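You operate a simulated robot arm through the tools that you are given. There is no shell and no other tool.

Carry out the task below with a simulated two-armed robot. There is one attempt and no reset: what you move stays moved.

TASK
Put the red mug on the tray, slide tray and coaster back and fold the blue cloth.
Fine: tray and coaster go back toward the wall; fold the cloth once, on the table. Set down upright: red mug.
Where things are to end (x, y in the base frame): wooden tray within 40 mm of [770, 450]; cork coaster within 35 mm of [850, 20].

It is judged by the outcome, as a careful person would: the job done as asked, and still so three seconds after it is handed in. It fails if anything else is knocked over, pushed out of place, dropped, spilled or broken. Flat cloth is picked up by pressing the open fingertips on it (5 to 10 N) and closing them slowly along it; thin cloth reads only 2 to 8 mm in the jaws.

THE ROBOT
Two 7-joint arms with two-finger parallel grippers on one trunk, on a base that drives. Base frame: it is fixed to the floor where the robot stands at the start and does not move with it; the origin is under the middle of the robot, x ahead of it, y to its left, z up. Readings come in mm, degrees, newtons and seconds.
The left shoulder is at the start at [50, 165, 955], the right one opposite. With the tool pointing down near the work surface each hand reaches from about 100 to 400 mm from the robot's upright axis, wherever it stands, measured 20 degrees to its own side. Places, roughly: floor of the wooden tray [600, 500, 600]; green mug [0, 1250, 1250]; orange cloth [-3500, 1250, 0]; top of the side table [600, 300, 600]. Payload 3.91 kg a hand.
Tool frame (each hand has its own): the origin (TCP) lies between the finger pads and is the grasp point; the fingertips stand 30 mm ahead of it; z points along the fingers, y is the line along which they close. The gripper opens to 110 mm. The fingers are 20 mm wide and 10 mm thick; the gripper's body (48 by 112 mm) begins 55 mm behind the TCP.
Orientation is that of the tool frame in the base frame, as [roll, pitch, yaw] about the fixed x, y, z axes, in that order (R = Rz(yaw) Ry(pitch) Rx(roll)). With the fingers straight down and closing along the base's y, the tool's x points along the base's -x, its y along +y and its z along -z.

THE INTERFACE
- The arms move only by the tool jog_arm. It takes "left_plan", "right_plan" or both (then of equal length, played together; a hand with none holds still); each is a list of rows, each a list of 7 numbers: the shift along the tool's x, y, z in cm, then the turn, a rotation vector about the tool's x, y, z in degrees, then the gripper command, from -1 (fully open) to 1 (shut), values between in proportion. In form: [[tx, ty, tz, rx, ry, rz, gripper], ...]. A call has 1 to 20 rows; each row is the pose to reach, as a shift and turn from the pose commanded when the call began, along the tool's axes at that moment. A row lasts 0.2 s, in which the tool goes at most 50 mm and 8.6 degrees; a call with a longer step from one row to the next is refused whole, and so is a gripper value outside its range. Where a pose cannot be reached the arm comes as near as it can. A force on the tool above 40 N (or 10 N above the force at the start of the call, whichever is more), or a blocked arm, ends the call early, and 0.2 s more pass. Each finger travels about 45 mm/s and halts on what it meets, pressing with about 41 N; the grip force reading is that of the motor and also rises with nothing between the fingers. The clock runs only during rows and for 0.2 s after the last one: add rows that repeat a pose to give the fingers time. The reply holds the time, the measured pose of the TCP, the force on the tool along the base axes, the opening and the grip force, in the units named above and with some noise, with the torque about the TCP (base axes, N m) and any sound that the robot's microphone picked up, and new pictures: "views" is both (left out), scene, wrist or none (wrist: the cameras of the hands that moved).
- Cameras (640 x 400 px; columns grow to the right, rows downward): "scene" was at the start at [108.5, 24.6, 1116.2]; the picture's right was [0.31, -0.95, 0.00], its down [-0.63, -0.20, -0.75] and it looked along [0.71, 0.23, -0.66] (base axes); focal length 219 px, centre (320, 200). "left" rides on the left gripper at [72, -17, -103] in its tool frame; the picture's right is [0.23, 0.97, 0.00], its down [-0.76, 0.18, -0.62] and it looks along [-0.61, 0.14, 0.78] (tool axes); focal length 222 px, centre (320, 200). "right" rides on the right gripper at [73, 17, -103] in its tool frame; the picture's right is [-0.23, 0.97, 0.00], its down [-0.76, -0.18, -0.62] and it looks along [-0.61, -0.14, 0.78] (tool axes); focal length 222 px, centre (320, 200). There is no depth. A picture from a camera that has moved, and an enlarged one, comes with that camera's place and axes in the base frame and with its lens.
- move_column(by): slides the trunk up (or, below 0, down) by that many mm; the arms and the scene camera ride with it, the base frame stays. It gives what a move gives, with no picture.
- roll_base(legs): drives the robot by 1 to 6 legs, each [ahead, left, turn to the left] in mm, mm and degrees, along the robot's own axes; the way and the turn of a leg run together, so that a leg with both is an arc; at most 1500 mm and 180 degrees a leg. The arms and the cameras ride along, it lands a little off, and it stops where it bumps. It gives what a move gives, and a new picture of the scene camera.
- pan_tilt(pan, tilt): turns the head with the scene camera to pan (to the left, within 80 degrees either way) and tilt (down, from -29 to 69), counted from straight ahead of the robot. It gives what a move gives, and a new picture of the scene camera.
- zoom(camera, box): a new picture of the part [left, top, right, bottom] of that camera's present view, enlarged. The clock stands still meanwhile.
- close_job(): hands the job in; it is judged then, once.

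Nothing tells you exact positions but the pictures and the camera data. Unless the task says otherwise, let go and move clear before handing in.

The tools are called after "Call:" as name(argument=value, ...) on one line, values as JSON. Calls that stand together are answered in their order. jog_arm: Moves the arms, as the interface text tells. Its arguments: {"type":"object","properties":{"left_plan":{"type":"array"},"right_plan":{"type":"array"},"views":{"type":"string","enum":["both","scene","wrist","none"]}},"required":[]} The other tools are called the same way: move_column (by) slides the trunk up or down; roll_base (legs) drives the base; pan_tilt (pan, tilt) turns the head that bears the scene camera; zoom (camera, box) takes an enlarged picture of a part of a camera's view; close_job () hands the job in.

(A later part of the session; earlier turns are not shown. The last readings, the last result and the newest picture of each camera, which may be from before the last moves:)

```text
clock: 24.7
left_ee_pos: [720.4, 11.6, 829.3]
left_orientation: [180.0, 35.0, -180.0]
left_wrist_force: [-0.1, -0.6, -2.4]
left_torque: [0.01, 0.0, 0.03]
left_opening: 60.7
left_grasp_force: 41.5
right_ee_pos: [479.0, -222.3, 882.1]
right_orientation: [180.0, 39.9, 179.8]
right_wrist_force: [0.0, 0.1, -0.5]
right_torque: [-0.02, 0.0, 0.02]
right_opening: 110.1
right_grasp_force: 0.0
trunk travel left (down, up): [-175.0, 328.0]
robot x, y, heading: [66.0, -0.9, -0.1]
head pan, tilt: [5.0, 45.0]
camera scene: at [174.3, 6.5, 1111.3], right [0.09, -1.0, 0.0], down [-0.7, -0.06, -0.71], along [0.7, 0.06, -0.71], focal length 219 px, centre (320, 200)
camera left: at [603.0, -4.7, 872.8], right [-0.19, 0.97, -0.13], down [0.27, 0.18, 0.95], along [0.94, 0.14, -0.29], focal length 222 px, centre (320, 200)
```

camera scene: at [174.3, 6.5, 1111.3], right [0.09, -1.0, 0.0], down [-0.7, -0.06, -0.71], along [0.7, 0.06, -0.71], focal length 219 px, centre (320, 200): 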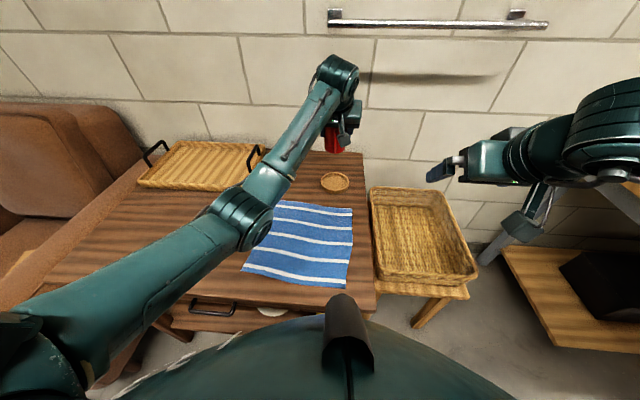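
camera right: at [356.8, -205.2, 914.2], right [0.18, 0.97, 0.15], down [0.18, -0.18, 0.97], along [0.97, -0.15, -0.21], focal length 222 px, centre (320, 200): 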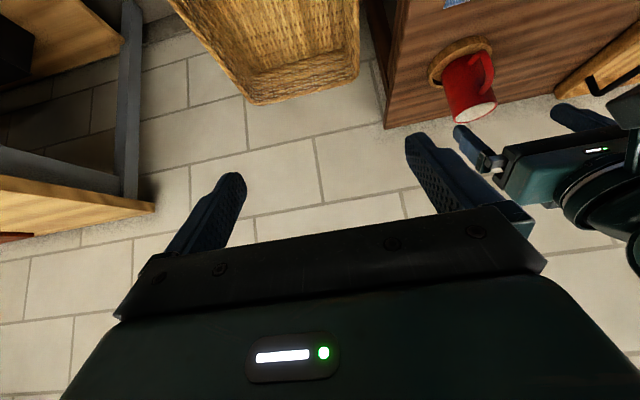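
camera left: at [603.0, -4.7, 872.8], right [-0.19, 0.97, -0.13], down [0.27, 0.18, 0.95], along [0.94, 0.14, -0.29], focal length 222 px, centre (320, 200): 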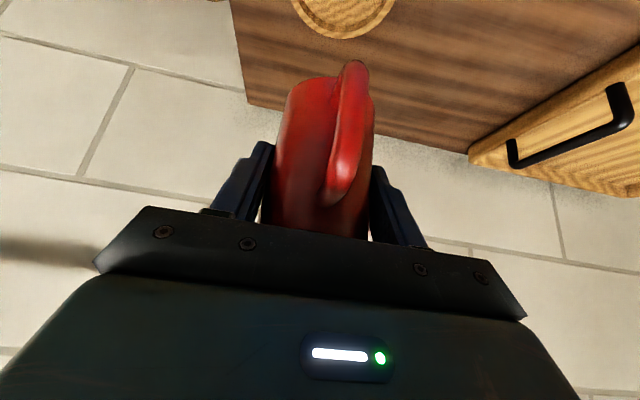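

The mug is clear. I'll carry it level to the left, over the tray.

Call:
jog_arm(left_plan=[[-0.1, 1.5, 0.05, 0, 0, 0, 0.3], [-0.2, 4, 0.1, 0, 0, 0, 0.3], [-0.3, 7, 0.2, 0, 0, 0, 0.3], [-0.4, 10, 0.25, 0, 0, 0, 0.3], [-0.5, 13, 0.3, 0, 0, 0, 0.3], [-0.6, 16, 0.4, 0, 0, 0, 0.3], [-0.7, 19, 0.5, 0, 0, 0, 0.3], [-0.8, 22, 0.55, 0, 0, 0, 0.3], [-0.9, 25, 0.6, 0, 0, 0, 0.3], [-1, 28, 0.7, 0, 0, 0, 0.3], [-1.1, 31, 0.75, 0, 0, 0, 0.3], [-1.15, 34, 0.8, 0, 0, 0, 0.3], [-1.2, 37, 0.85, 0, 0, 0, 0.3], [-1.2, 40, 0.86, 0, 0, 0, 0.3], [-1.2, 41.8, 0.86, 0, 0, 0, 0.3], [-1.2, 41.8, 0.86, 0, 0, 0, 0.3]])

```text
clock: 28.1
left_ee_pos: [735.4, 431.5, 827.5]
left_orientation: [179.9, 34.9, 180.0]
left_wrist_force: [-0.9, 0.1, -1.8]
left_torque: [0.02, 0.02, 0.02]
left_opening: 60.8
left_grasp_force: 40.8
right_ee_pos: [478.6, -223.6, 881.8]
right_orientation: [-180.0, 39.9, 179.7]
right_wrist_force: [-0.1, 0.8, -0.4]
right_torque: [0.02, -0.02, 0.01]
right_opening: 110.0
right_grasp_force: 0.0
trunk travel left (down, up): [-175.0, 328.0]
robot x, y, heading: [66.0, 1.2, -0.1]
head pan, tilt: [5.0, 45.0]
camera scene: at [174.3, 6.6, 1111.3], right [0.09, -1.0, 0.0], down [-0.7, -0.06, -0.71], along [0.7, 0.06, -0.71], focal length 219 px, centre (320, 200)
camera left: at [617.2, 414.5, 872.1], right [-0.19, 0.97, -0.13], down [0.27, 0.18, 0.95], along [0.95, 0.14, -0.29], focal length 222 px, centre (320, 200)
```

scene: 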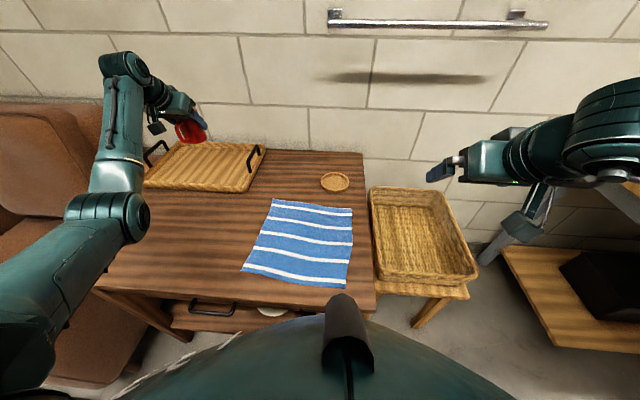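
left: 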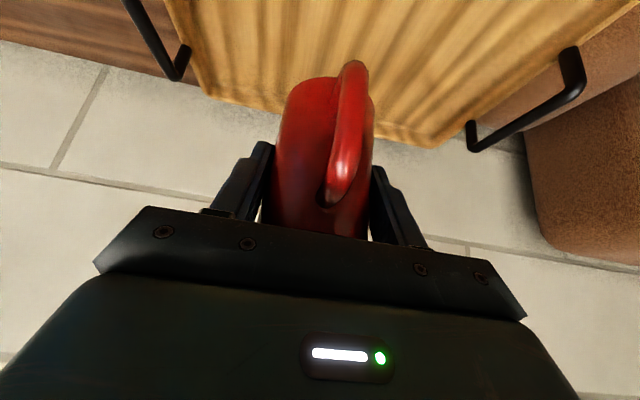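

I'm above the tray. I'll lower most of the way, then finish in small steps while watching the force.

Call:
jog_arm(left_plan=[[1.15, 0, 1.64, 0, 0, 0, 0.3], [2.3, 0, 3.28, 0, 0, 0, 0.3], [3.44, 0, 4.91, 0, 0, 0, 0.3], [4.6, 0, 6.55, 0, 0, 0, 0.3], [5.45, 0, 7.78, 0, 0, 0, 0.3], [6.03, 0, 8.6, 0, 0, 0, 0.3], [6.2, 0, 8.85, 0, 0, 0, 0.3], [6.2, 0, 8.85, 0, 0, 0, 0.3]])

```text
clock: 29.9
left_ee_pos: [735.3, 429.5, 719.5]
left_orientation: [180.0, 34.8, 180.0]
left_wrist_force: [-0.3, 0.1, -2.2]
left_torque: [-0.01, 0.02, -0.03]
left_opening: 60.5
left_grasp_force: 41.7
right_ee_pos: [478.3, -221.8, 882.0]
right_orientation: [-180.0, 39.8, 179.8]
right_wrist_force: [-0.1, 0.7, -0.1]
right_torque: [-0.01, 0.01, 0.0]
right_opening: 109.9
right_grasp_force: 0.1
trunk travel left (down, up): [-175.0, 328.0]
robot x, y, heading: [64.3, 1.5, -0.1]
head pan, tilt: [5.0, 45.0]
camera scene: at [174.3, 6.6, 1111.3], right [0.09, -1.0, 0.0], down [-0.7, -0.06, -0.71], along [0.7, 0.06, -0.71], focal length 219 px, centre (320, 200)
camera left: at [617.4, 412.6, 763.4], right [-0.19, 0.97, -0.13], down [0.27, 0.18, 0.95], along [0.94, 0.14, -0.3], focal length 222 px, centre (320, 200)
```

scene: 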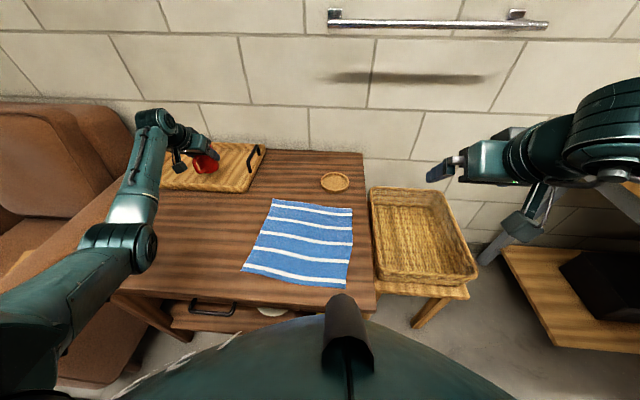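
left: 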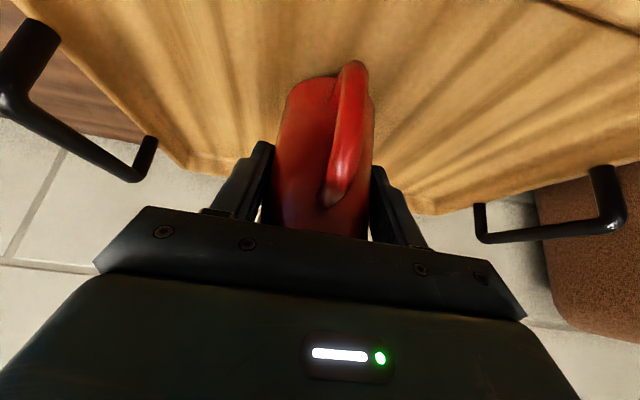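

Call:
jog_arm(left_plan=[[0.11, 0, 0.16, 0, 0, 0, 0.3], [0.23, 0, 0.33, 0, 0, 0, 0.3], [0.34, 0, 0.49, 0, 0, 0, 0.3]], views="none")

```text
clock: 30.7
left_ee_pos: [734.8, 430.0, 715.8]
left_orientation: [180.0, 34.9, -179.9]
left_wrist_force: [0.5, 0.4, -2.4]
left_torque: [0.01, 0.04, 0.0]
left_opening: 61.0
left_grasp_force: 41.4
right_ee_pos: [479.3, -221.6, 882.7]
right_orientation: [-180.0, 39.9, 179.8]
right_wrist_force: [0.0, -0.1, 0.1]
right_torque: [-0.02, -0.01, 0.0]
right_opening: 109.9
right_grasp_force: 0.3
trunk travel left (down, up): [-175.0, 328.0]
robot x, y, heading: [62.7, 0.5, -0.2]
head pan, tilt: [5.0, 45.0]
```

Call:
jog_arm(left_plan=[[0.09, 0, 0.12, 0, 0, 0, 0.3], [0.17, 0, 0.25, 0, 0, 0, 0.3], [0.23, 0, 0.33, 0, 0, 0, 0.3]], views="none")

```text
clock: 31.5
left_ee_pos: [734.8, 428.7, 710.2]
left_orientation: [180.0, 34.9, 180.0]
left_wrist_force: [0.2, 0.3, -2.0]
left_torque: [-0.01, 0.0, -0.01]
left_opening: 60.9
left_grasp_force: 40.9
right_ee_pos: [479.5, -222.5, 881.5]
right_orientation: [179.9, 39.9, 179.8]
right_wrist_force: [0.6, 0.6, -0.1]
right_torque: [0.01, -0.02, -0.01]
right_opening: 109.9
right_grasp_force: 0.0
trunk travel left (down, up): [-175.0, 328.0]
robot x, y, heading: [64.6, 1.8, 0.0]
head pan, tilt: [5.0, 45.0]
```

Call:
jog_arm(left_plan=[[0.06, 0, 0.08, 0, 0, 0, 0.3], [0.11, 0, 0.16, 0, 0, 0, 0.3], [0.11, 0, 0.16, 0, 0, 0, 0.3]], views="wrist")

```text
clock: 32.3
left_ee_pos: [735.4, 431.0, 708.1]
left_orientation: [180.0, 34.8, 179.9]
left_wrist_force: [0.1, -0.2, -3.3]
left_torque: [-0.02, -0.03, -0.02]
left_opening: 60.9
left_grasp_force: 40.8
right_ee_pos: [478.5, -222.1, 881.6]
right_orientation: [180.0, 39.9, 179.8]
right_wrist_force: [-0.5, -0.1, 0.6]
right_torque: [0.01, -0.01, -0.02]
right_opening: 109.8
right_grasp_force: 0.0
trunk travel left (down, up): [-175.0, 328.0]
robot x, y, heading: [64.2, -0.6, -0.2]
head pan, tilt: [5.0, 45.0]
camera left: at [616.9, 413.3, 752.1], right [-0.19, 0.97, -0.13], down [0.27, 0.18, 0.95], along [0.94, 0.14, -0.3], focal length 222 px, centre (320, 200)
```

left: 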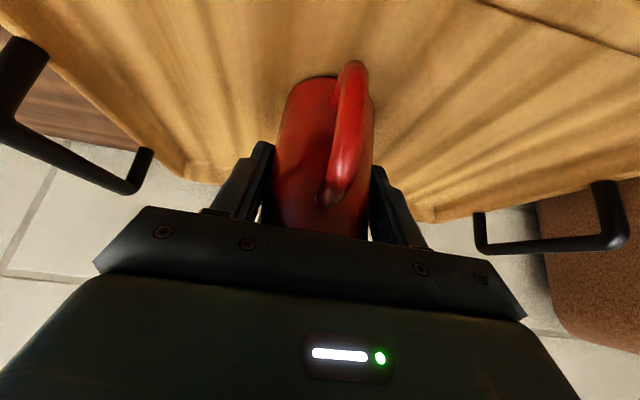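

Call:
jog_arm(left_plan=[[0.06, 0, 0.08, 0, 0, 0, 0.3], [0.11, 0, 0.16, 0, 0, 0, 0.3], [0.11, 0, 0.16, 0, 0, 0, 0.3]], views="none")

```text
clock: 33.1
left_ee_pos: [734.6, 429.5, 706.8]
left_orientation: [180.0, 34.9, -179.9]
left_wrist_force: [-0.2, 0.8, -2.7]
left_torque: [0.01, 0.01, -0.03]
left_opening: 60.6
left_grasp_force: 40.8
right_ee_pos: [480.0, -222.0, 880.1]
right_orientation: [-180.0, 39.9, 179.8]
right_wrist_force: [0.0, 0.9, -0.8]
right_torque: [0.01, 0.04, -0.02]
right_opening: 109.8
right_grasp_force: 0.1
trunk travel left (down, up): [-175.0, 328.0]
robot x, y, heading: [65.7, 2.7, 0.1]
head pan, tilt: [5.0, 45.0]
```

Call:
jog_arm(left_plan=[[0.06, 0, 0.08, 0, 0, 0, 0.3], [0.11, 0, 0.16, 0, 0, 0, 0.3], [0.11, 0, 0.16, 0, 0, 0, 0.3]], views="none")

Call:
zoom(camera="scene", box=[150, 100, 270, 200])

```text
clock: 33.9
left_ee_pos: [735.6, 429.4, 706.0]
left_orientation: [179.9, 35.1, 179.8]
left_wrist_force: [-0.3, -1.4, 1.6]
left_torque: [-0.14, 0.04, -0.03]
left_opening: 60.8
left_grasp_force: 41.1
right_ee_pos: [479.3, -222.7, 880.6]
right_orientation: [-180.0, 40.0, 179.9]
right_wrist_force: [0.5, -0.2, 0.2]
right_torque: [-0.03, 0.05, -0.01]
right_opening: 110.1
right_grasp_force: 0.1
trunk travel left (down, up): [-175.0, 328.0]
robot x, y, heading: [66.8, 2.3, -0.1]
head pan, tilt: [5.0, 45.0]
```

```text
4.00 times, centred on (210, 150) of scene
camera zoom: at [174.0, 6.3, 1111.4], right [0.09, -1.0, 0.0], down [-0.7, -0.06, -0.71], along [0.7, 0.06, -0.71], focal length 876 px, centre (760, 400)
```

zoom: 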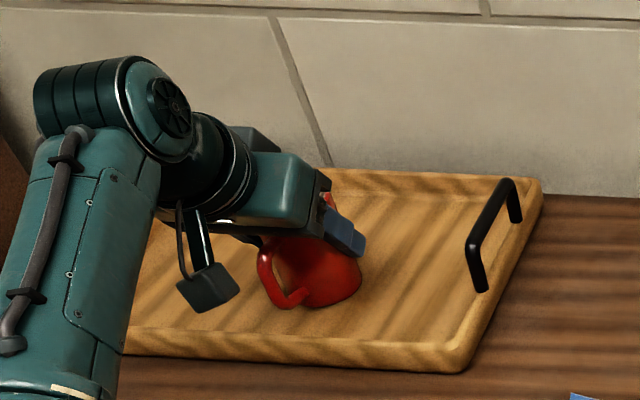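

The mug touches the tray floor, with the force stepping up by about 4 N. I'll release and withdraw along the fingers.

Call:
jog_arm(left_plan=[[0, 0, 0, 0, 0, 0, 0], [0, 0, 0, 0, 0, 0, -0.2], [0, 0, 0, 0, 0, 0, -0.5], [0, 0, 0, 0, 0, 0, -0.8], [0, 0, 0, 0, 0, 0, -1], [0, 0, 0, 0, 0, 0, -1]], views="wrist")

```text
clock: 35.3
left_ee_pos: [735.7, 430.7, 705.1]
left_orientation: [-179.8, 34.9, -180.0]
left_wrist_force: [-0.2, 0.1, 1.0]
left_torque: [0.01, 0.02, 0.0]
left_opening: 110.0
left_grasp_force: 0.2
right_ee_pos: [479.9, -221.9, 880.7]
right_orientation: [-180.0, 39.9, 179.7]
right_wrist_force: [0.2, -0.6, -0.2]
right_torque: [-0.02, 0.02, 0.0]
right_opening: 110.0
right_grasp_force: 0.1
trunk travel left (down, up): [-175.0, 328.0]
robot x, y, heading: [60.2, 1.6, -0.1]
head pan, tilt: [5.0, 45.0]
camera left: at [617.3, 413.1, 749.1], right [-0.19, 0.97, -0.13], down [0.27, 0.18, 0.95], along [0.95, 0.14, -0.29], focal length 222 px, centre (320, 200)
```

left: 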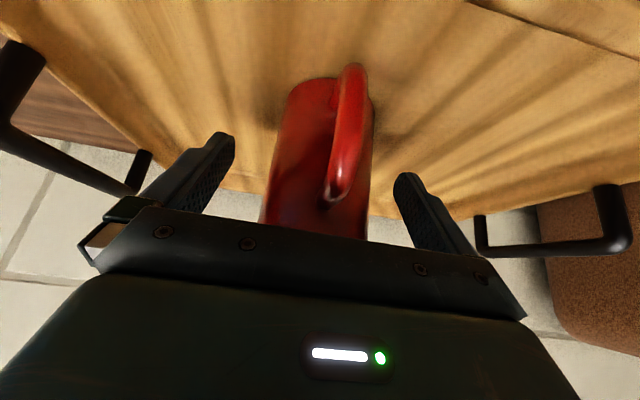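

Call:
jog_arm(left_plan=[[0, 0, -2, 0, 0, 0, -1], [0, 0, -5, 0, 0, 0, -1], [0, 0, -8, 0, 0, 0, -1], [0, 0, -11, 0, 0, 0, -1], [0, 0, -14, 0, 0, 0, -1], [3.3, 0, -16.3, 0, 0, 0, -1], [7, 0, -18.9, 0, 0, 0, -1], [10.7, 0, -21.5, 0, 0, 0, -1], [14.4, 0, -24.1, 0, 0, 0, -1], [16.4, 0, -25.5, 0, 0, 0, -1]], views="scene")

Call:
zoom(camera="scene", box=[130, 110, 290, 230])

Call:
zoom(camera="scene", box=[300, 140, 380, 200])

```text
clock: 37.5
left_ee_pos: [452.4, 428.3, 822.0]
left_orientation: [-180.0, 34.8, 179.9]
left_wrist_force: [-0.2, 0.1, 0.2]
left_torque: [-0.02, 0.01, 0.01]
left_opening: 110.2
left_grasp_force: 0.1
right_ee_pos: [479.0, -221.6, 880.3]
right_orientation: [-180.0, 39.8, 179.7]
right_wrist_force: [-0.2, -0.5, 0.2]
right_torque: [-0.02, -0.01, 0.01]
right_opening: 109.7
right_grasp_force: 0.0
trunk travel left (down, up): [-175.0, 328.0]
robot x, y, heading: [67.9, 1.5, 0.0]
head pan, tilt: [5.0, 45.0]
camera scene: at [174.1, 6.5, 1111.4], right [0.09, -1.0, 0.0], down [-0.7, -0.06, -0.71], along [0.7, 0.06, -0.71], focal length 219 px, centre (320, 200)
```

scene: 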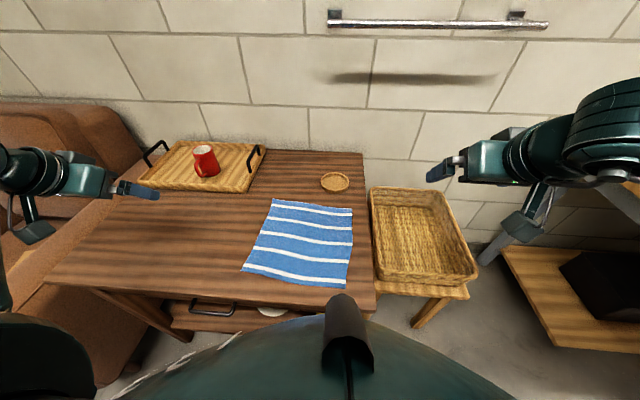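

```text
3.33 times, centred on (210, 170) of scene
camera zoom: at [174.1, 6.5, 1111.4], right [0.09, -1.0, 0.0], down [-0.7, -0.06, -0.71], along [0.7, 0.06, -0.71], focal length 730 px, centre (687, 300)
```

zoom: 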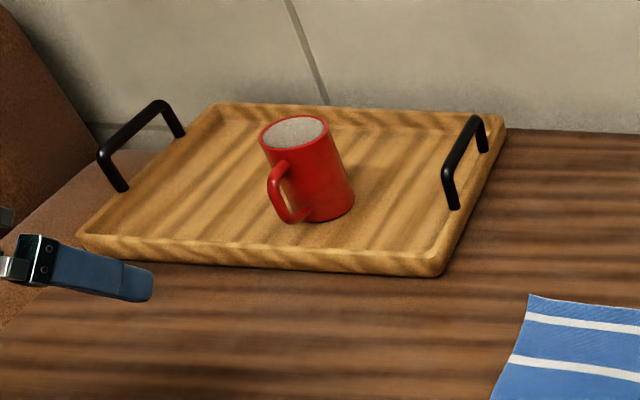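

```text
6.67 times, centred on (340, 170) of scene
camera zoom: at [174.1, 6.5, 1111.4], right [0.09, -1.0, 0.0], down [-0.7, -0.06, -0.71], along [0.7, 0.06, -0.71], focal length 1460 px, centre (187, 400)
```

zoom: 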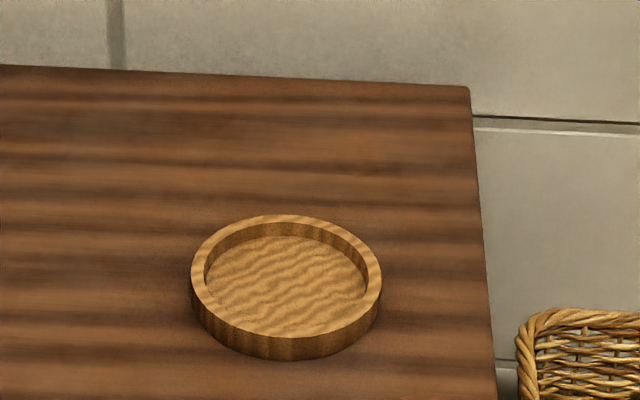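

The mug stands upright on the tray. The coaster is at about (716, 6) with a radius of about 46 mm. I'll use the right hand with its fingers about 60 mm apart as a cradle and bring it in behind the coaster.

Call:
jog_arm(right_plan=[[-0.5, 2.5, 2.2, 0, -0.5, 0, -0.8], [-1, 5.1, 4.3, 0, -1, 0, -0.6], [-1.5, 7.6, 6.5, 0, -1.6, 0, -0.4], [-2, 10.1, 8.7, 0, -2.2, 0, -0.2], [-2.6, 12.7, 10.9, 0, -2.8, 0, -0.09], [-3.1, 15.2, 13, 0, -3.4, 0, -0.09], [-3.6, 17.7, 15.2, 0, -4, 0, -0.09], [-4.1, 20.3, 17.4, 0, -4.5, 0, -0.09], [-4.6, 22.8, 19.5, 0, -5, 0, -0.09], [-4.6, 22.8, 19.5, 0, -5, 0, -0.09]])

```text
clock: 39.7
left_ee_pos: [453.1, 429.0, 820.2]
left_orientation: [180.0, 34.9, -180.0]
left_wrist_force: [0.4, 1.2, -0.6]
left_torque: [-0.01, 0.05, 0.01]
left_opening: 110.0
left_grasp_force: 0.1
right_ee_pos: [641.6, 5.9, 761.2]
right_orientation: [179.9, 44.9, 179.9]
right_wrist_force: [-0.1, 0.0, -0.1]
right_torque: [-0.02, 0.0, 0.01]
right_opening: 60.0
right_grasp_force: 0.1
trunk travel left (down, up): [-175.0, 328.0]
robot x, y, heading: [63.7, 0.4, -0.2]
head pan, tilt: [5.0, 45.0]
camera scene: at [174.2, 6.5, 1111.3], right [0.09, -1.0, 0.0], down [-0.7, -0.06, -0.71], along [0.7, 0.06, -0.71], focal length 219 px, centre (320, 200)
camera right: at [516.6, 22.9, 782.3], right [0.16, 0.97, 0.16], down [0.1, -0.18, 0.98], along [0.98, -0.15, -0.13], focal length 222 px, centre (320, 200)
```

scene: 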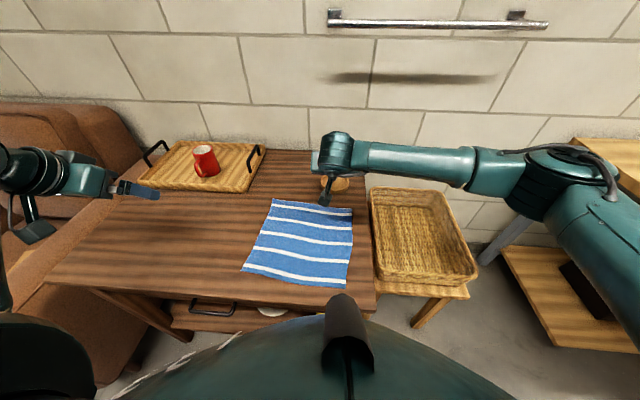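
right: 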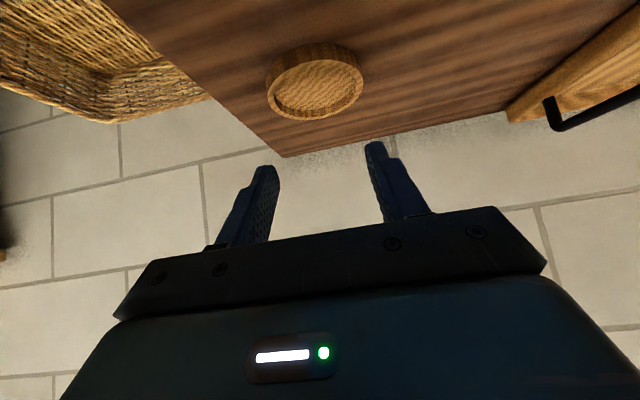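

I'll descend between the cloth and the coaster to just above the table.

Call:
jog_arm(right_plan=[[1.8, 0, 1.0, 0, 0, 0, -0.09], [3.3, 0, 2.4, 0, 0, 0, -0.09], [4.8, 0, 3.8, 0, 0, 0, -0.09], [6.0, 0, 4.9, 0, 0, 0, -0.09], [6.5, 0, 5.37, 0, 0, 0, -0.09], [6.5, 0, 5.37, 0, 0, 0, -0.09]])

```text
clock: 41.1
left_ee_pos: [453.4, 428.5, 821.5]
left_orientation: [-180.0, 34.9, -180.0]
left_wrist_force: [0.5, -0.4, 0.3]
left_torque: [0.02, -0.01, -0.01]
left_opening: 109.9
left_grasp_force: 0.1
right_ee_pos: [632.5, 5.8, 677.0]
right_orientation: [-179.9, 44.9, 179.8]
right_wrist_force: [-0.1, 0.0, 1.2]
right_torque: [-0.01, -0.01, 0.01]
right_opening: 59.7
right_grasp_force: 0.3
trunk travel left (down, up): [-175.0, 328.0]
robot x, y, heading: [65.4, 3.4, -0.0]
head pan, tilt: [5.0, 45.0]
camera scene: at [174.1, 6.5, 1111.3], right [0.09, -1.0, 0.0], down [-0.7, -0.06, -0.71], along [0.7, 0.06, -0.71], focal length 219 px, centre (320, 200)
camera right: at [508.3, 22.2, 699.1], right [0.16, 0.97, 0.16], down [0.1, -0.18, 0.98], along [0.98, -0.15, -0.13], focal length 222 px, centre (320, 200)
```

scene: 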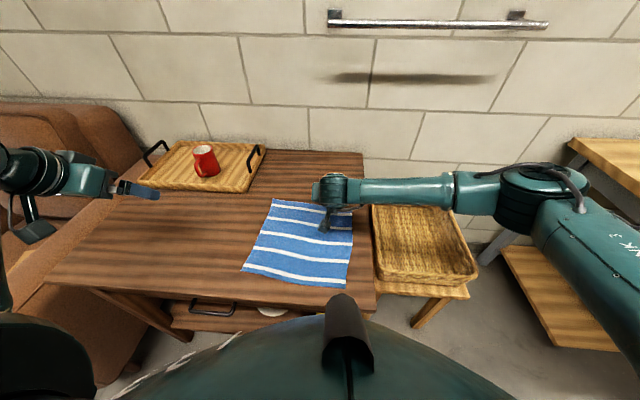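
right: 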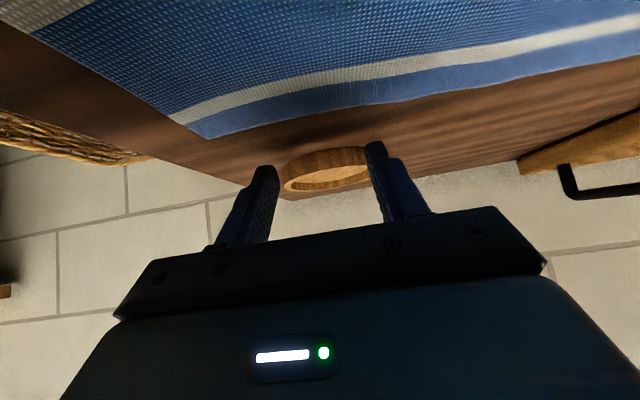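

The fingertips are just behind the coaster and clear of the cloth. I'll lower 3 mm and push slowly.

Call:
jog_arm(right_plan=[[0.21, 0, 0.21, 0, 0, 0, -0.09], [-0.5, 0, 0.92, 0, 0, 0, -0.09], [-1.2, 0, 1.62, 0, 0, 0, -0.09], [-1.9, 0.1, 2.33, 0, 0, 0, -0.09], [-2.6, 0.2, 3.04, 0, 0, 0, -0.09], [-3.3, 0.3, 3.75, 0, 0, 0, -0.09], [-4.03, 0.4, 4.45, 0, 0, 0, -0.09], [-4.74, 0.5, 5.16, 0, 0, 0, -0.09], [-5.45, 0.6, 5.87, 0, 0, 0, -0.09], [-6.0, 0.7, 6.4, 0, 0, 0, -0.09], [-6.0, 0.7, 6.4, 0, 0, 0, -0.09]])

```text
clock: 43.5
left_ee_pos: [453.4, 428.8, 821.5]
left_orientation: [180.0, 34.9, 180.0]
left_wrist_force: [-0.5, -0.2, -0.8]
left_torque: [0.02, 0.0, 0.0]
left_opening: 109.9
left_grasp_force: 0.0
right_ee_pos: [720.3, 12.8, 672.6]
right_orientation: [-180.0, 44.9, 179.8]
right_wrist_force: [-1.2, -0.1, 1.0]
right_torque: [-0.01, 0.01, 0.0]
right_opening: 60.4
right_grasp_force: 0.0
trunk travel left (down, up): [-175.0, 328.0]
robot x, y, heading: [63.1, -1.4, -0.3]
head pan, tilt: [5.0, 45.0]
camera scene: at [174.0, 6.5, 1111.4], right [0.09, -1.0, 0.0], down [-0.7, -0.06, -0.71], along [0.7, 0.06, -0.71], focal length 219 px, centre (320, 200)
camera right: at [595.1, 28.7, 695.1], right [0.16, 0.97, 0.16], down [0.1, -0.18, 0.98], along [0.98, -0.15, -0.13], focal length 222 px, centre (320, 200)
```

scene: 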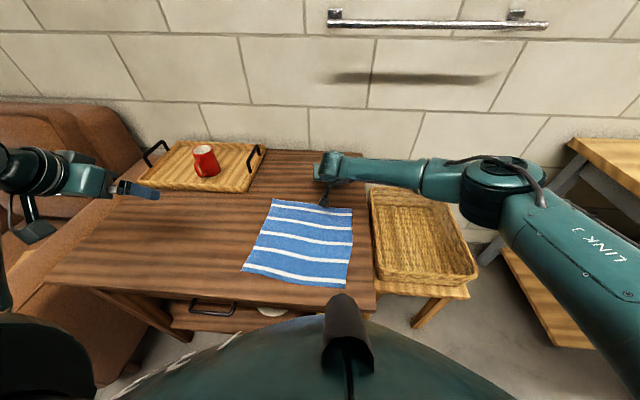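
right: 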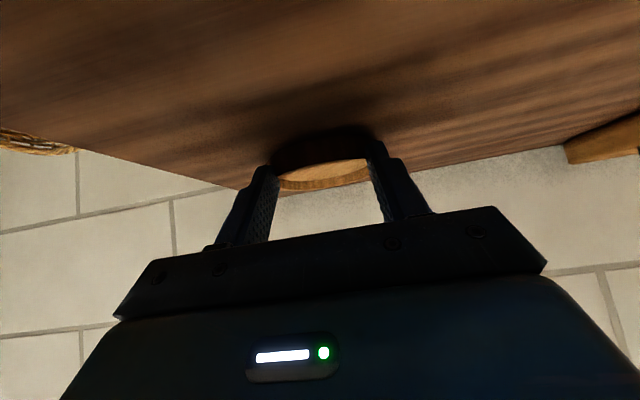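

The coaster sits in the cradle and is moving with the hand. I'll push another 60 mm, then check its position.

Call:
jog_arm(right_plan=[[-0.71, 0.1, 0.71, 0, 0, 0, -0.09], [-1.41, 0.2, 1.41, 0, 0, 0, -0.09], [-2.12, 0.3, 2.12, 0, 0, 0, -0.09], [-2.83, 0.4, 2.83, 0, 0, 0, -0.09], [-3.54, 0.5, 3.54, 0, 0, 0, -0.09], [-4.24, 0.6, 4.24, 0, 0, 0, -0.09], [-4.24, 0.6, 4.24, 0, 0, 0, -0.09]])

Call:
zoom(camera="scene", box=[300, 130, 380, 190])

```text
clock: 45.1
left_ee_pos: [454.2, 429.1, 819.9]
left_orientation: [-180.0, 34.9, -179.9]
left_wrist_force: [-0.2, -0.3, 1.0]
left_torque: [-0.02, 0.02, 0.03]
left_opening: 109.9
left_grasp_force: 0.0
right_ee_pos: [780.8, 17.2, 672.9]
right_orientation: [-180.0, 45.0, 179.8]
right_wrist_force: [-0.6, 0.3, 0.6]
right_torque: [0.0, -0.02, -0.01]
right_opening: 59.8
right_grasp_force: 0.4
trunk travel left (down, up): [-175.0, 328.0]
robot x, y, heading: [63.0, 0.5, 0.0]
head pan, tilt: [5.0, 45.0]
camera scene: at [174.1, 6.5, 1111.3], right [0.09, -1.0, 0.0], down [-0.7, -0.06, -0.71], along [0.7, 0.06, -0.71], focal length 219 px, centre (320, 200)
camera right: at [656.0, 34.2, 694.7], right [0.16, 0.97, 0.16], down [0.1, -0.18, 0.98], along [0.98, -0.15, -0.13], focal length 222 px, centre (320, 200)
```

scene: 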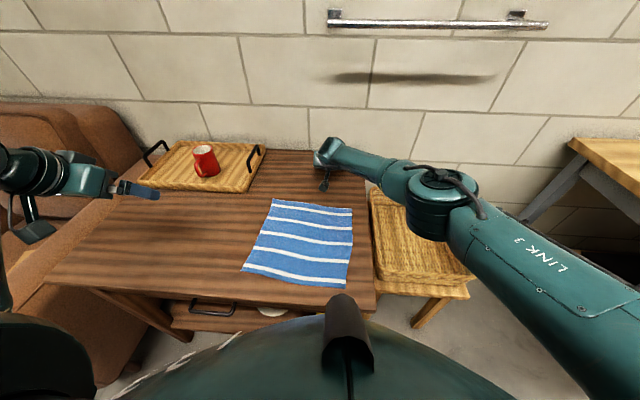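
right: 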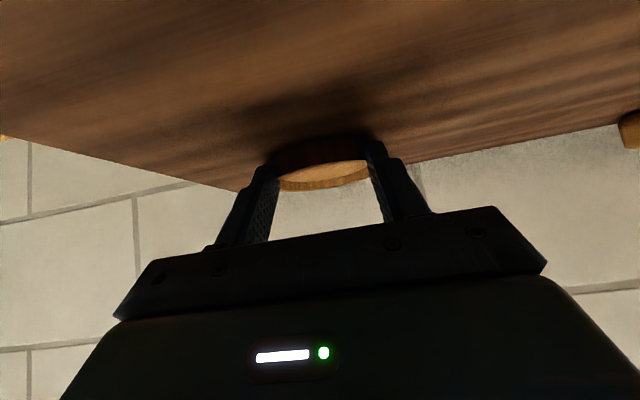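

```text
6.67 times, centred on (340, 160) of scene
camera zoom: at [174.1, 6.5, 1111.3], right [0.09, -1.0, 0.0], down [-0.7, -0.06, -0.71], along [0.7, 0.06, -0.71], focal length 1460 px, centre (187, 467)
```

zoom: 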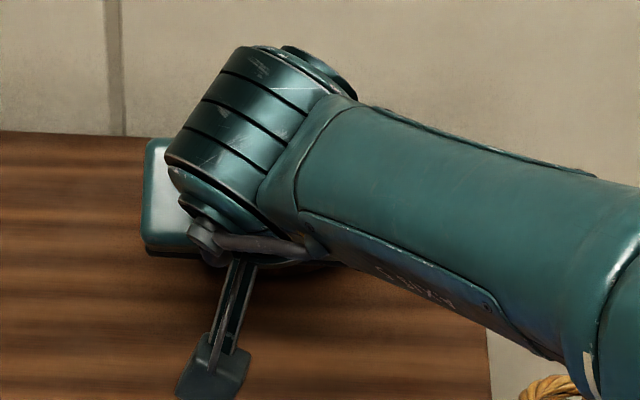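

I estimate the coaster at about x = 841. I'll push 8 mm more, then back straight off and rise so I can see it.

Call:
jog_arm(right_plan=[[-0.28, 0.1, 0.28, 0, 0, 0, -0.09], [-0.57, 0.2, 0.57, 0, 0, 0, -0.09], [-0.57, 0.2, 0.57, 0, 0, 0, -0.09], [0.5, 0.2, -0.5, 0, 0, 0, -0.09], [1.8, 0.2, -1.8, 0, 0, 0, -0.09], [1.8, 0.2, -4.5, 0, 0, 0, -0.09], [1.8, 0.2, -8, 0, 0, 0, -0.09], [1.8, 0.2, -11.5, 0, 0, 0, -0.09], [1.8, -1.5, -15, 0, 0, 0, -0.09], [1.8, -5, -18, 0, 0, 0, -0.09], [1.8, -9, -21, 0, 0, 0, -0.09], [1.8, -13, -24, 0, 0, 0, -0.09]])

Call:
zoom(camera="scene", box=[300, 130, 380, 190])

Call:
zoom(camera="scene", box=[220, 180, 380, 300])

```text
clock: 47.7
left_ee_pos: [453.1, 428.2, 821.6]
left_orientation: [-180.0, 34.9, -180.0]
left_wrist_force: [-0.9, 0.6, 0.8]
left_torque: [-0.01, 0.03, 0.05]
left_opening: 110.1
left_grasp_force: 0.1
right_ee_pos: [598.1, -112.8, 828.2]
right_orientation: [-180.0, 44.9, 179.8]
right_wrist_force: [-0.4, -0.3, 0.0]
right_torque: [0.01, -0.01, -0.02]
right_opening: 60.0
right_grasp_force: 0.1
right hand out of reach, approached as far as the arm can: row 2, 3
trunk travel left (down, up): [-175.0, 328.0]
robot x, y, heading: [60.5, -3.1, -0.1]
head pan, tilt: [5.0, 45.0]
camera scene: at [174.1, 6.4, 1111.3], right [0.09, -1.0, 0.0], down [-0.7, -0.06, -0.71], along [0.7, 0.06, -0.71], focal length 219 px, centre (320, 200)
camera right: at [473.0, -95.5, 851.5], right [0.16, 0.97, 0.16], down [0.1, -0.18, 0.98], along [0.98, -0.15, -0.13], focal length 222 px, centre (320, 200)
```

scene: 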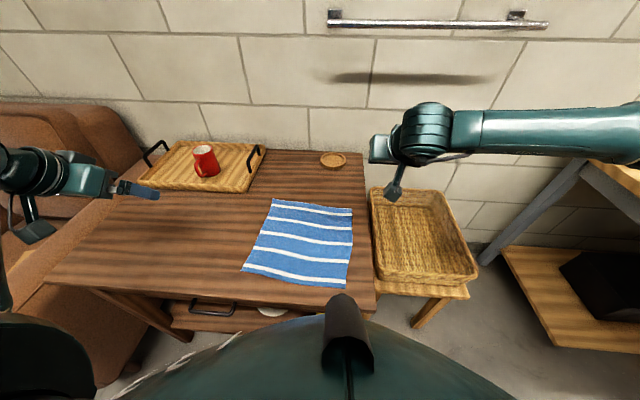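
right: 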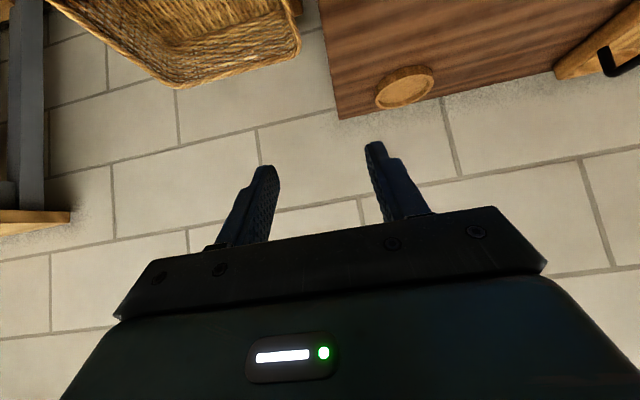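

```text
6.67 times, centred on (340, 160) of scene
camera zoom: at [174.1, 6.4, 1111.3], right [0.09, -1.0, 0.0], down [-0.7, -0.06, -0.71], along [0.7, 0.06, -0.71], focal length 1460 px, centre (187, 467)
```

zoom: 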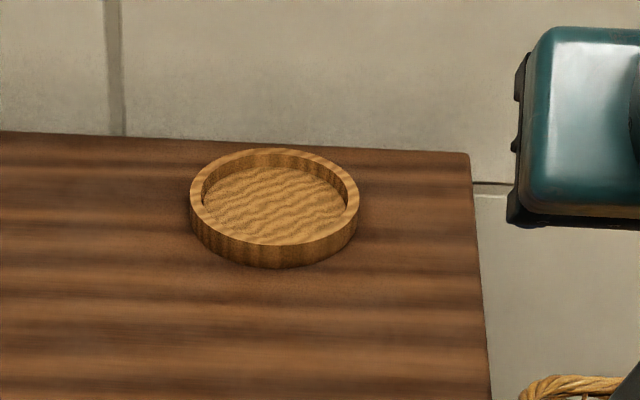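

```text
3.33 times, centred on (300, 240) of scene
camera zoom: at [174.1, 6.4, 1111.3], right [0.09, -1.0, 0.0], down [-0.7, -0.06, -0.71], along [0.7, 0.06, -0.71], focal length 730 px, centre (387, 67)
```

zoom: 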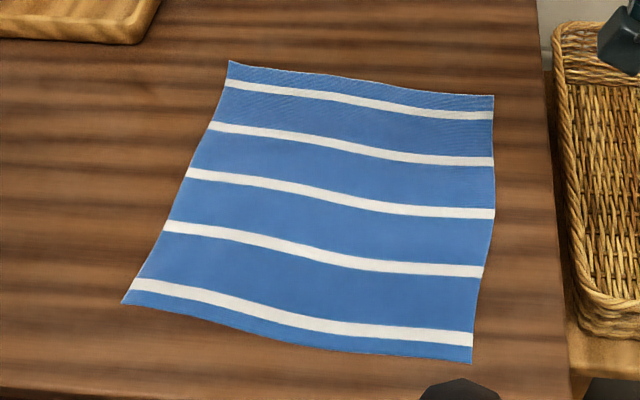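

The coaster now rests at about (840, 17), which is within tolerance. Next is the cloth: its near corners are at about (397, 208) and (376, -30), and its far edge is at x ≈ 612–636. I'll bring both hands, fingers straight down, above the near corners.

Call:
jog_arm(left_plan=[[0.86, -2.53, 0.39, 0, 3.5, 0, -0.8], [1.72, -5.06, 0.78, 0, 7, 0, -0.6], [2.57, -7.6, 1.16, 0, 10.5, 0, -0.4], [3.43, -10.1, 1.55, 0, 14, 0, -0.2], [4.3, -12.65, 1.94, 0, 17.5, 0, 0], [5.15, -15.2, 2.33, 0, 21, 0, 0.2], [6.0, -17.7, 2.72, 0, 24.5, 0, 0.27], [6.86, -20.2, 3.1, 0, 28, 0, 0.27], [7.7, -22.8, 3.5, 0, 31.5, 0, 0.27], [8.58, -25.3, 3.88, 0, 35, 0, 0.27], [8.58, -25.3, 3.88, 0, 35, 0, 0.27]], right_plan=[[2.1, 1.16, -0.86, 0, 4.5, 0, 0], [4.2, 2.3, -1.73, 0, 9, 0, 0.1], [6.3, 3.5, -2.6, 0, 13.5, 0, 0.2], [8.4, 4.6, -3.45, 0, 18, 0, 0.27], [10.5, 5.8, -4.3, 0, 22.5, 0, 0.27], [12.6, 7, -5.2, 0, 27, 0, 0.27], [14.7, 8.1, -6.0, 0, 31.5, 0, 0.27], [16.9, 9.3, -6.9, 0, 36, 0, 0.27], [19, 10.4, -7.8, 0, 40.5, 0, 0.27], [21.1, 11.6, -8.63, 0, 45, 0, 0.27], [21.1, 11.6, -8.63, 0, 45, 0, 0.27]])

```text
clock: 50.1
left_ee_pos: [406.5, 175.5, 738.8]
left_orientation: [-180.0, -0.2, 180.0]
left_wrist_force: [1.0, -0.3, 0.5]
left_torque: [-0.02, 0.03, 0.01]
left_opening: 40.1
left_grasp_force: 0.0
right_ee_pos: [387.2, 4.7, 743.5]
right_orientation: [-179.9, -0.2, 179.8]
right_wrist_force: [0.2, 0.3, 0.4]
right_torque: [-0.02, 0.02, 0.01]
right_opening: 40.3
right_grasp_force: 0.2
trunk travel left (down, up): [-175.0, 328.0]
robot x, y, heading: [63.8, 0.2, -0.1]
head pan, tilt: [5.0, 45.0]
camera scene: at [174.2, 6.4, 1111.3], right [0.09, -1.0, 0.0], down [-0.7, -0.06, -0.71], along [0.7, 0.06, -0.71], focal length 219 px, centre (320, 200)
camera right: at [314.6, 21.8, 847.7], right [0.23, 0.97, 0.0], down [0.76, -0.18, 0.62], along [0.6, -0.14, -0.78], focal length 222 px, centre (320, 200)
camera left: at [335.3, 158.6, 842.5], right [-0.23, 0.97, 0.0], down [0.76, 0.18, 0.62], along [0.6, 0.14, -0.78], focal length 222 px, centre (320, 200)
```

scene: 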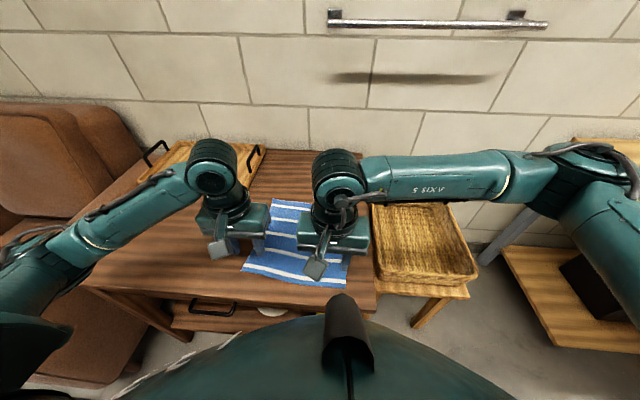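
right: 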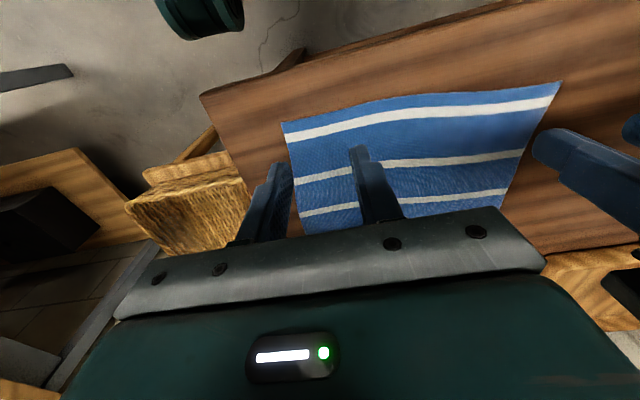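
left: 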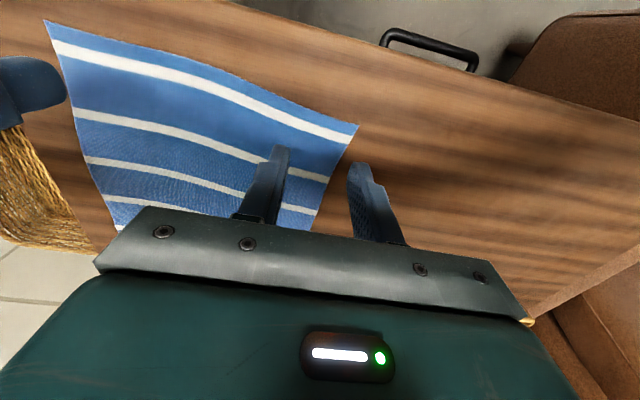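

Both hands are well placed over the near corners. I'll lower them to a few millimetres above the cloth.

Call:
jog_arm(left_plan=[[0, 0, 2, 0, 0, 0, 0.27], [0, 0, 4, 0, 0, 0, 0.27], [0, 0, 5.5, 0, 0, 0, 0.27], [0, 0, 6, 0, 0, 0, 0.27], [0, 0, 6, 0, 0, 0, 0.27]], right_plan=[[-0.2, 0, 2, 0, 0, 0, 0.27], [-0.4, 0, 4, 0, 0, 0, 0.27], [-0.4, 0, 5.8, 0, 0, 0, 0.27], [-0.4, 0, 6.5, 0, 0, 0, 0.27], [-0.4, 0, 6.5, 0, 0, 0, 0.27]], views="wrist")

```text
clock: 51.3
left_ee_pos: [405.9, 176.5, 679.2]
left_orientation: [180.0, -0.1, -180.0]
left_wrist_force: [1.1, 0.8, -0.5]
left_torque: [-0.02, 0.02, -0.02]
left_opening: 40.3
left_grasp_force: 0.1
right_ee_pos: [390.1, 4.5, 678.2]
right_orientation: [180.0, -0.2, 179.7]
right_wrist_force: [-0.8, 0.6, 0.4]
right_torque: [-0.02, 0.03, 0.0]
right_opening: 40.2
right_grasp_force: 0.0
trunk travel left (down, up): [-175.0, 328.0]
robot x, y, heading: [65.9, -0.4, -0.0]
head pan, tilt: [5.0, 45.0]
camera right: at [318.1, 22.0, 781.8], right [0.23, 0.97, 0.0], down [0.76, -0.18, 0.62], along [0.6, -0.14, -0.78], focal length 222 px, centre (320, 200)
camera left: at [335.1, 160.1, 783.3], right [-0.23, 0.97, 0.0], down [0.76, 0.18, 0.62], along [0.61, 0.14, -0.78], focal length 222 px, centre (320, 200)
```

right: 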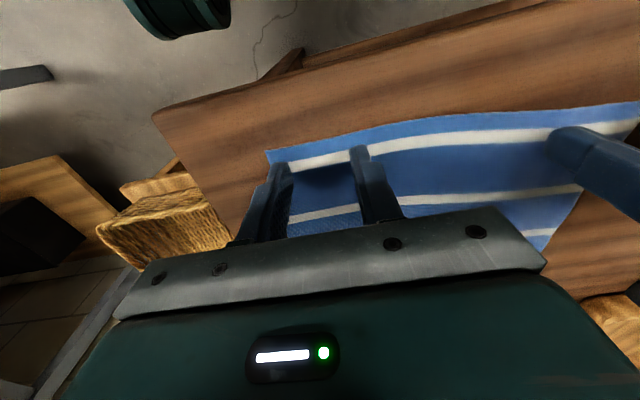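
left: 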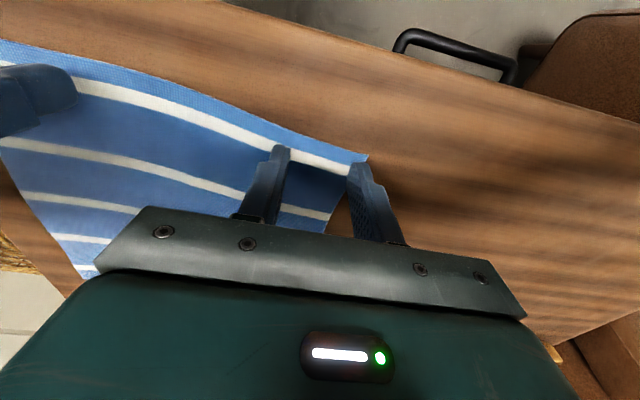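

The outer fingertips are close to the cloth edges, so I'll shift each hand slightly inward and then go down in small steps.

Call:
jog_arm(left_plan=[[0, -0.3, 0, 0, 0, 0, 0.27], [0, -0.6, 0, 0, 0, 0, 0.27], [0, -0.6, 0.15, 0, 0, 0, 0.27], [0, -0.6, 0.3, 0, 0, 0, 0.27], [0, -0.6, 0.3, 0, 0, 0, 0.27]], right_plan=[[0, 0.2, 0, 0, 0, 0, 0.27], [0, 0.3, 0, 0, 0, 0, 0.27], [0, 0.3, 0.15, 0, 0, 0, 0.27], [0, 0.3, 0.3, 0, 0, 0, 0.27], [0, 0.3, 0.3, 0, 0, 0, 0.27]], views="none")

Call:
jog_arm(left_plan=[[0, 0, 0.1, 0, 0, 0, 0.27], [0, 0, 0.1, 0, 0, 0, 0.27]], right_plan=[[0, 0, 0.1, 0, 0, 0, 0.27], [0, 0, 0.1, 0, 0, 0, 0.27]], views="none")

```text
clock: 52.5
left_ee_pos: [408.5, 170.6, 676.1]
left_orientation: [-180.0, -0.1, -180.0]
left_wrist_force: [0.3, 0.0, 0.0]
left_torque: [0.01, 0.01, -0.04]
left_opening: 40.0
left_grasp_force: 0.0
right_ee_pos: [390.2, 8.4, 674.1]
right_orientation: [-179.9, -0.1, 179.9]
right_wrist_force: [-0.1, -0.1, -0.2]
right_torque: [-0.01, 0.0, 0.0]
right_opening: 40.3
right_grasp_force: 0.0
trunk travel left (down, up): [-175.0, 328.0]
robot x, y, heading: [65.1, 3.5, -0.1]
head pan, tilt: [5.0, 45.0]
```

```text
clock: 53.1
left_ee_pos: [407.5, 170.8, 676.3]
left_orientation: [-179.9, -0.1, -179.9]
left_wrist_force: [-0.4, -1.0, 0.6]
left_torque: [0.01, 0.01, -0.01]
left_opening: 40.4
left_grasp_force: 0.1
right_ee_pos: [390.9, 8.7, 673.7]
right_orientation: [-180.0, -0.2, 179.8]
right_wrist_force: [0.1, -0.2, -0.4]
right_torque: [0.01, 0.02, -0.01]
right_opening: 40.3
right_grasp_force: 0.1
trunk travel left (down, up): [-175.0, 328.0]
robot x, y, heading: [64.3, 3.3, -0.1]
head pan, tilt: [5.0, 45.0]
```

Call:
jog_arm(left_plan=[[0, 0, 0.1, 0, 0, 0, 0.27], [0, 0, 0.2, 0, 0, 0, 0.27], [0, 0, 0.2, 0, 0, 0, 0.27]], right_plan=[[0, 0, 0.1, 0, 0, 0, 0.27], [0, 0, 0.1, 0, 0, 0, 0.27], [0, 0, 0.1, 0, 0, 0, 0.27]], views="none")

Call:
jog_arm(left_plan=[[0, 0, 0.1, 0, 0, 0, 0.27], [0, 0, 0.1, 0, 0, 0, 0.27]], right_plan=[[0, 0, 0.1, 0, 0, 0, 0.27], [0, 0, 0.1, 0, 0, 0, 0.27]], views="none")

```text
clock: 53.9
left_ee_pos: [407.1, 170.2, 674.0]
left_orientation: [-180.0, -0.2, -179.9]
left_wrist_force: [-0.3, -0.4, 0.6]
left_torque: [0.0, -0.04, -0.02]
left_opening: 40.0
left_grasp_force: 0.1
right_ee_pos: [391.5, 8.4, 672.9]
right_orientation: [179.9, -0.1, 179.8]
right_wrist_force: [0.3, 0.3, 0.3]
right_torque: [-0.06, 0.0, 0.03]
right_opening: 40.2
right_grasp_force: 0.1
trunk travel left (down, up): [-175.0, 328.0]
robot x, y, heading: [66.3, -1.3, -0.2]
head pan, tilt: [5.0, 45.0]
```

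```text
clock: 54.5
left_ee_pos: [406.2, 171.9, 673.0]
left_orientation: [179.9, -0.1, -180.0]
left_wrist_force: [-0.6, -0.2, -0.7]
left_torque: [0.01, 0.03, -0.01]
left_opening: 40.4
left_grasp_force: 0.0
right_ee_pos: [392.3, 7.8, 671.8]
right_orientation: [-179.9, -0.2, 179.7]
right_wrist_force: [0.5, 1.3, 1.0]
right_torque: [-0.04, -0.01, -0.02]
right_opening: 40.2
right_grasp_force: 0.0
trunk travel left (down, up): [-175.0, 328.0]
robot x, y, heading: [63.9, 1.2, -0.1]
head pan, tilt: [5.0, 45.0]
```

Call:
jog_arm(left_plan=[[0, 0, 0.1, 0, 0, 0, 0.27], [0, 0, 0.1, 0, 0, 0, 0.27]], right_plan=[[0, 0, 0.1, 0, 0, 0, 0.27], [0, 0, 0.1, 0, 0, 0, 0.27]], views="none")

Call:
jog_arm(left_plan=[[0, 0, 0.1, 0, 0, 0, 0.27], [0, 0, 0.1, 0, 0, 0, 0.27]], right_plan=[[0, 0, 0.1, 0, 0, 0, 0.27], [0, 0, 0.1, 0, 0, 0, 0.27]], views="none")

```text
clock: 55.1
left_ee_pos: [407.1, 171.3, 671.7]
left_orientation: [180.0, -0.1, 179.9]
left_wrist_force: [0.1, 0.5, 1.0]
left_torque: [0.08, 0.02, 0.02]
left_opening: 40.1
left_grasp_force: 0.0
right_ee_pos: [391.0, 8.2, 671.5]
right_orientation: [180.0, 0.0, 179.8]
right_wrist_force: [1.7, -0.6, 6.6]
right_torque: [-0.06, 0.0, -0.02]
right_opening: 40.4
right_grasp_force: 0.0
trunk travel left (down, up): [-175.0, 328.0]
robot x, y, heading: [67.5, -2.0, -0.2]
head pan, tilt: [5.0, 45.0]
```

```text
clock: 55.7
left_ee_pos: [407.6, 170.3, 671.7]
left_orientation: [-179.9, -0.1, -179.9]
left_wrist_force: [0.5, 1.0, 5.8]
left_torque: [0.06, 0.0, -0.03]
left_opening: 40.4
left_grasp_force: 0.1
right_ee_pos: [391.9, 8.1, 671.4]
right_orientation: [-180.0, -0.1, 179.8]
right_wrist_force: [2.0, -3.6, 18.7]
right_torque: [-0.32, 0.08, 0.1]
right_opening: 40.3
right_grasp_force: 0.0
trunk travel left (down, up): [-175.0, 328.0]
robot x, y, heading: [66.4, 2.9, -0.0]
head pan, tilt: [5.0, 45.0]
```

Contact is made: the left presses at 6 N and the right at 19 N. I'll ease the right up 1 mm and close both slowly along the cloth.

Call:
jog_arm(left_plan=[[0, 0, 0.02, 0, 0, 0, 0.27], [0, 0, 0.02, 0, 0, 0, 0.27]], right_plan=[[0, 0, -0.1, 0, 0, 0, 0.27], [0, 0, -0.1, 0, 0, 0, 0.27]], views="none")

```text
clock: 56.3
left_ee_pos: [406.1, 170.7, 670.6]
left_orientation: [180.0, 0.1, -180.0]
left_wrist_force: [0.7, 1.6, 15.9]
left_torque: [0.09, 0.04, -0.02]
left_opening: 39.9
left_grasp_force: 0.1
right_ee_pos: [390.7, 8.8, 671.3]
right_orientation: [179.9, 0.0, 179.8]
right_wrist_force: [3.5, -1.2, 13.9]
right_torque: [-0.22, -0.09, 0.07]
right_opening: 40.1
right_grasp_force: 0.1
trunk travel left (down, up): [-175.0, 328.0]
robot x, y, heading: [66.8, 0.2, -0.3]
head pan, tilt: [5.0, 45.0]
```

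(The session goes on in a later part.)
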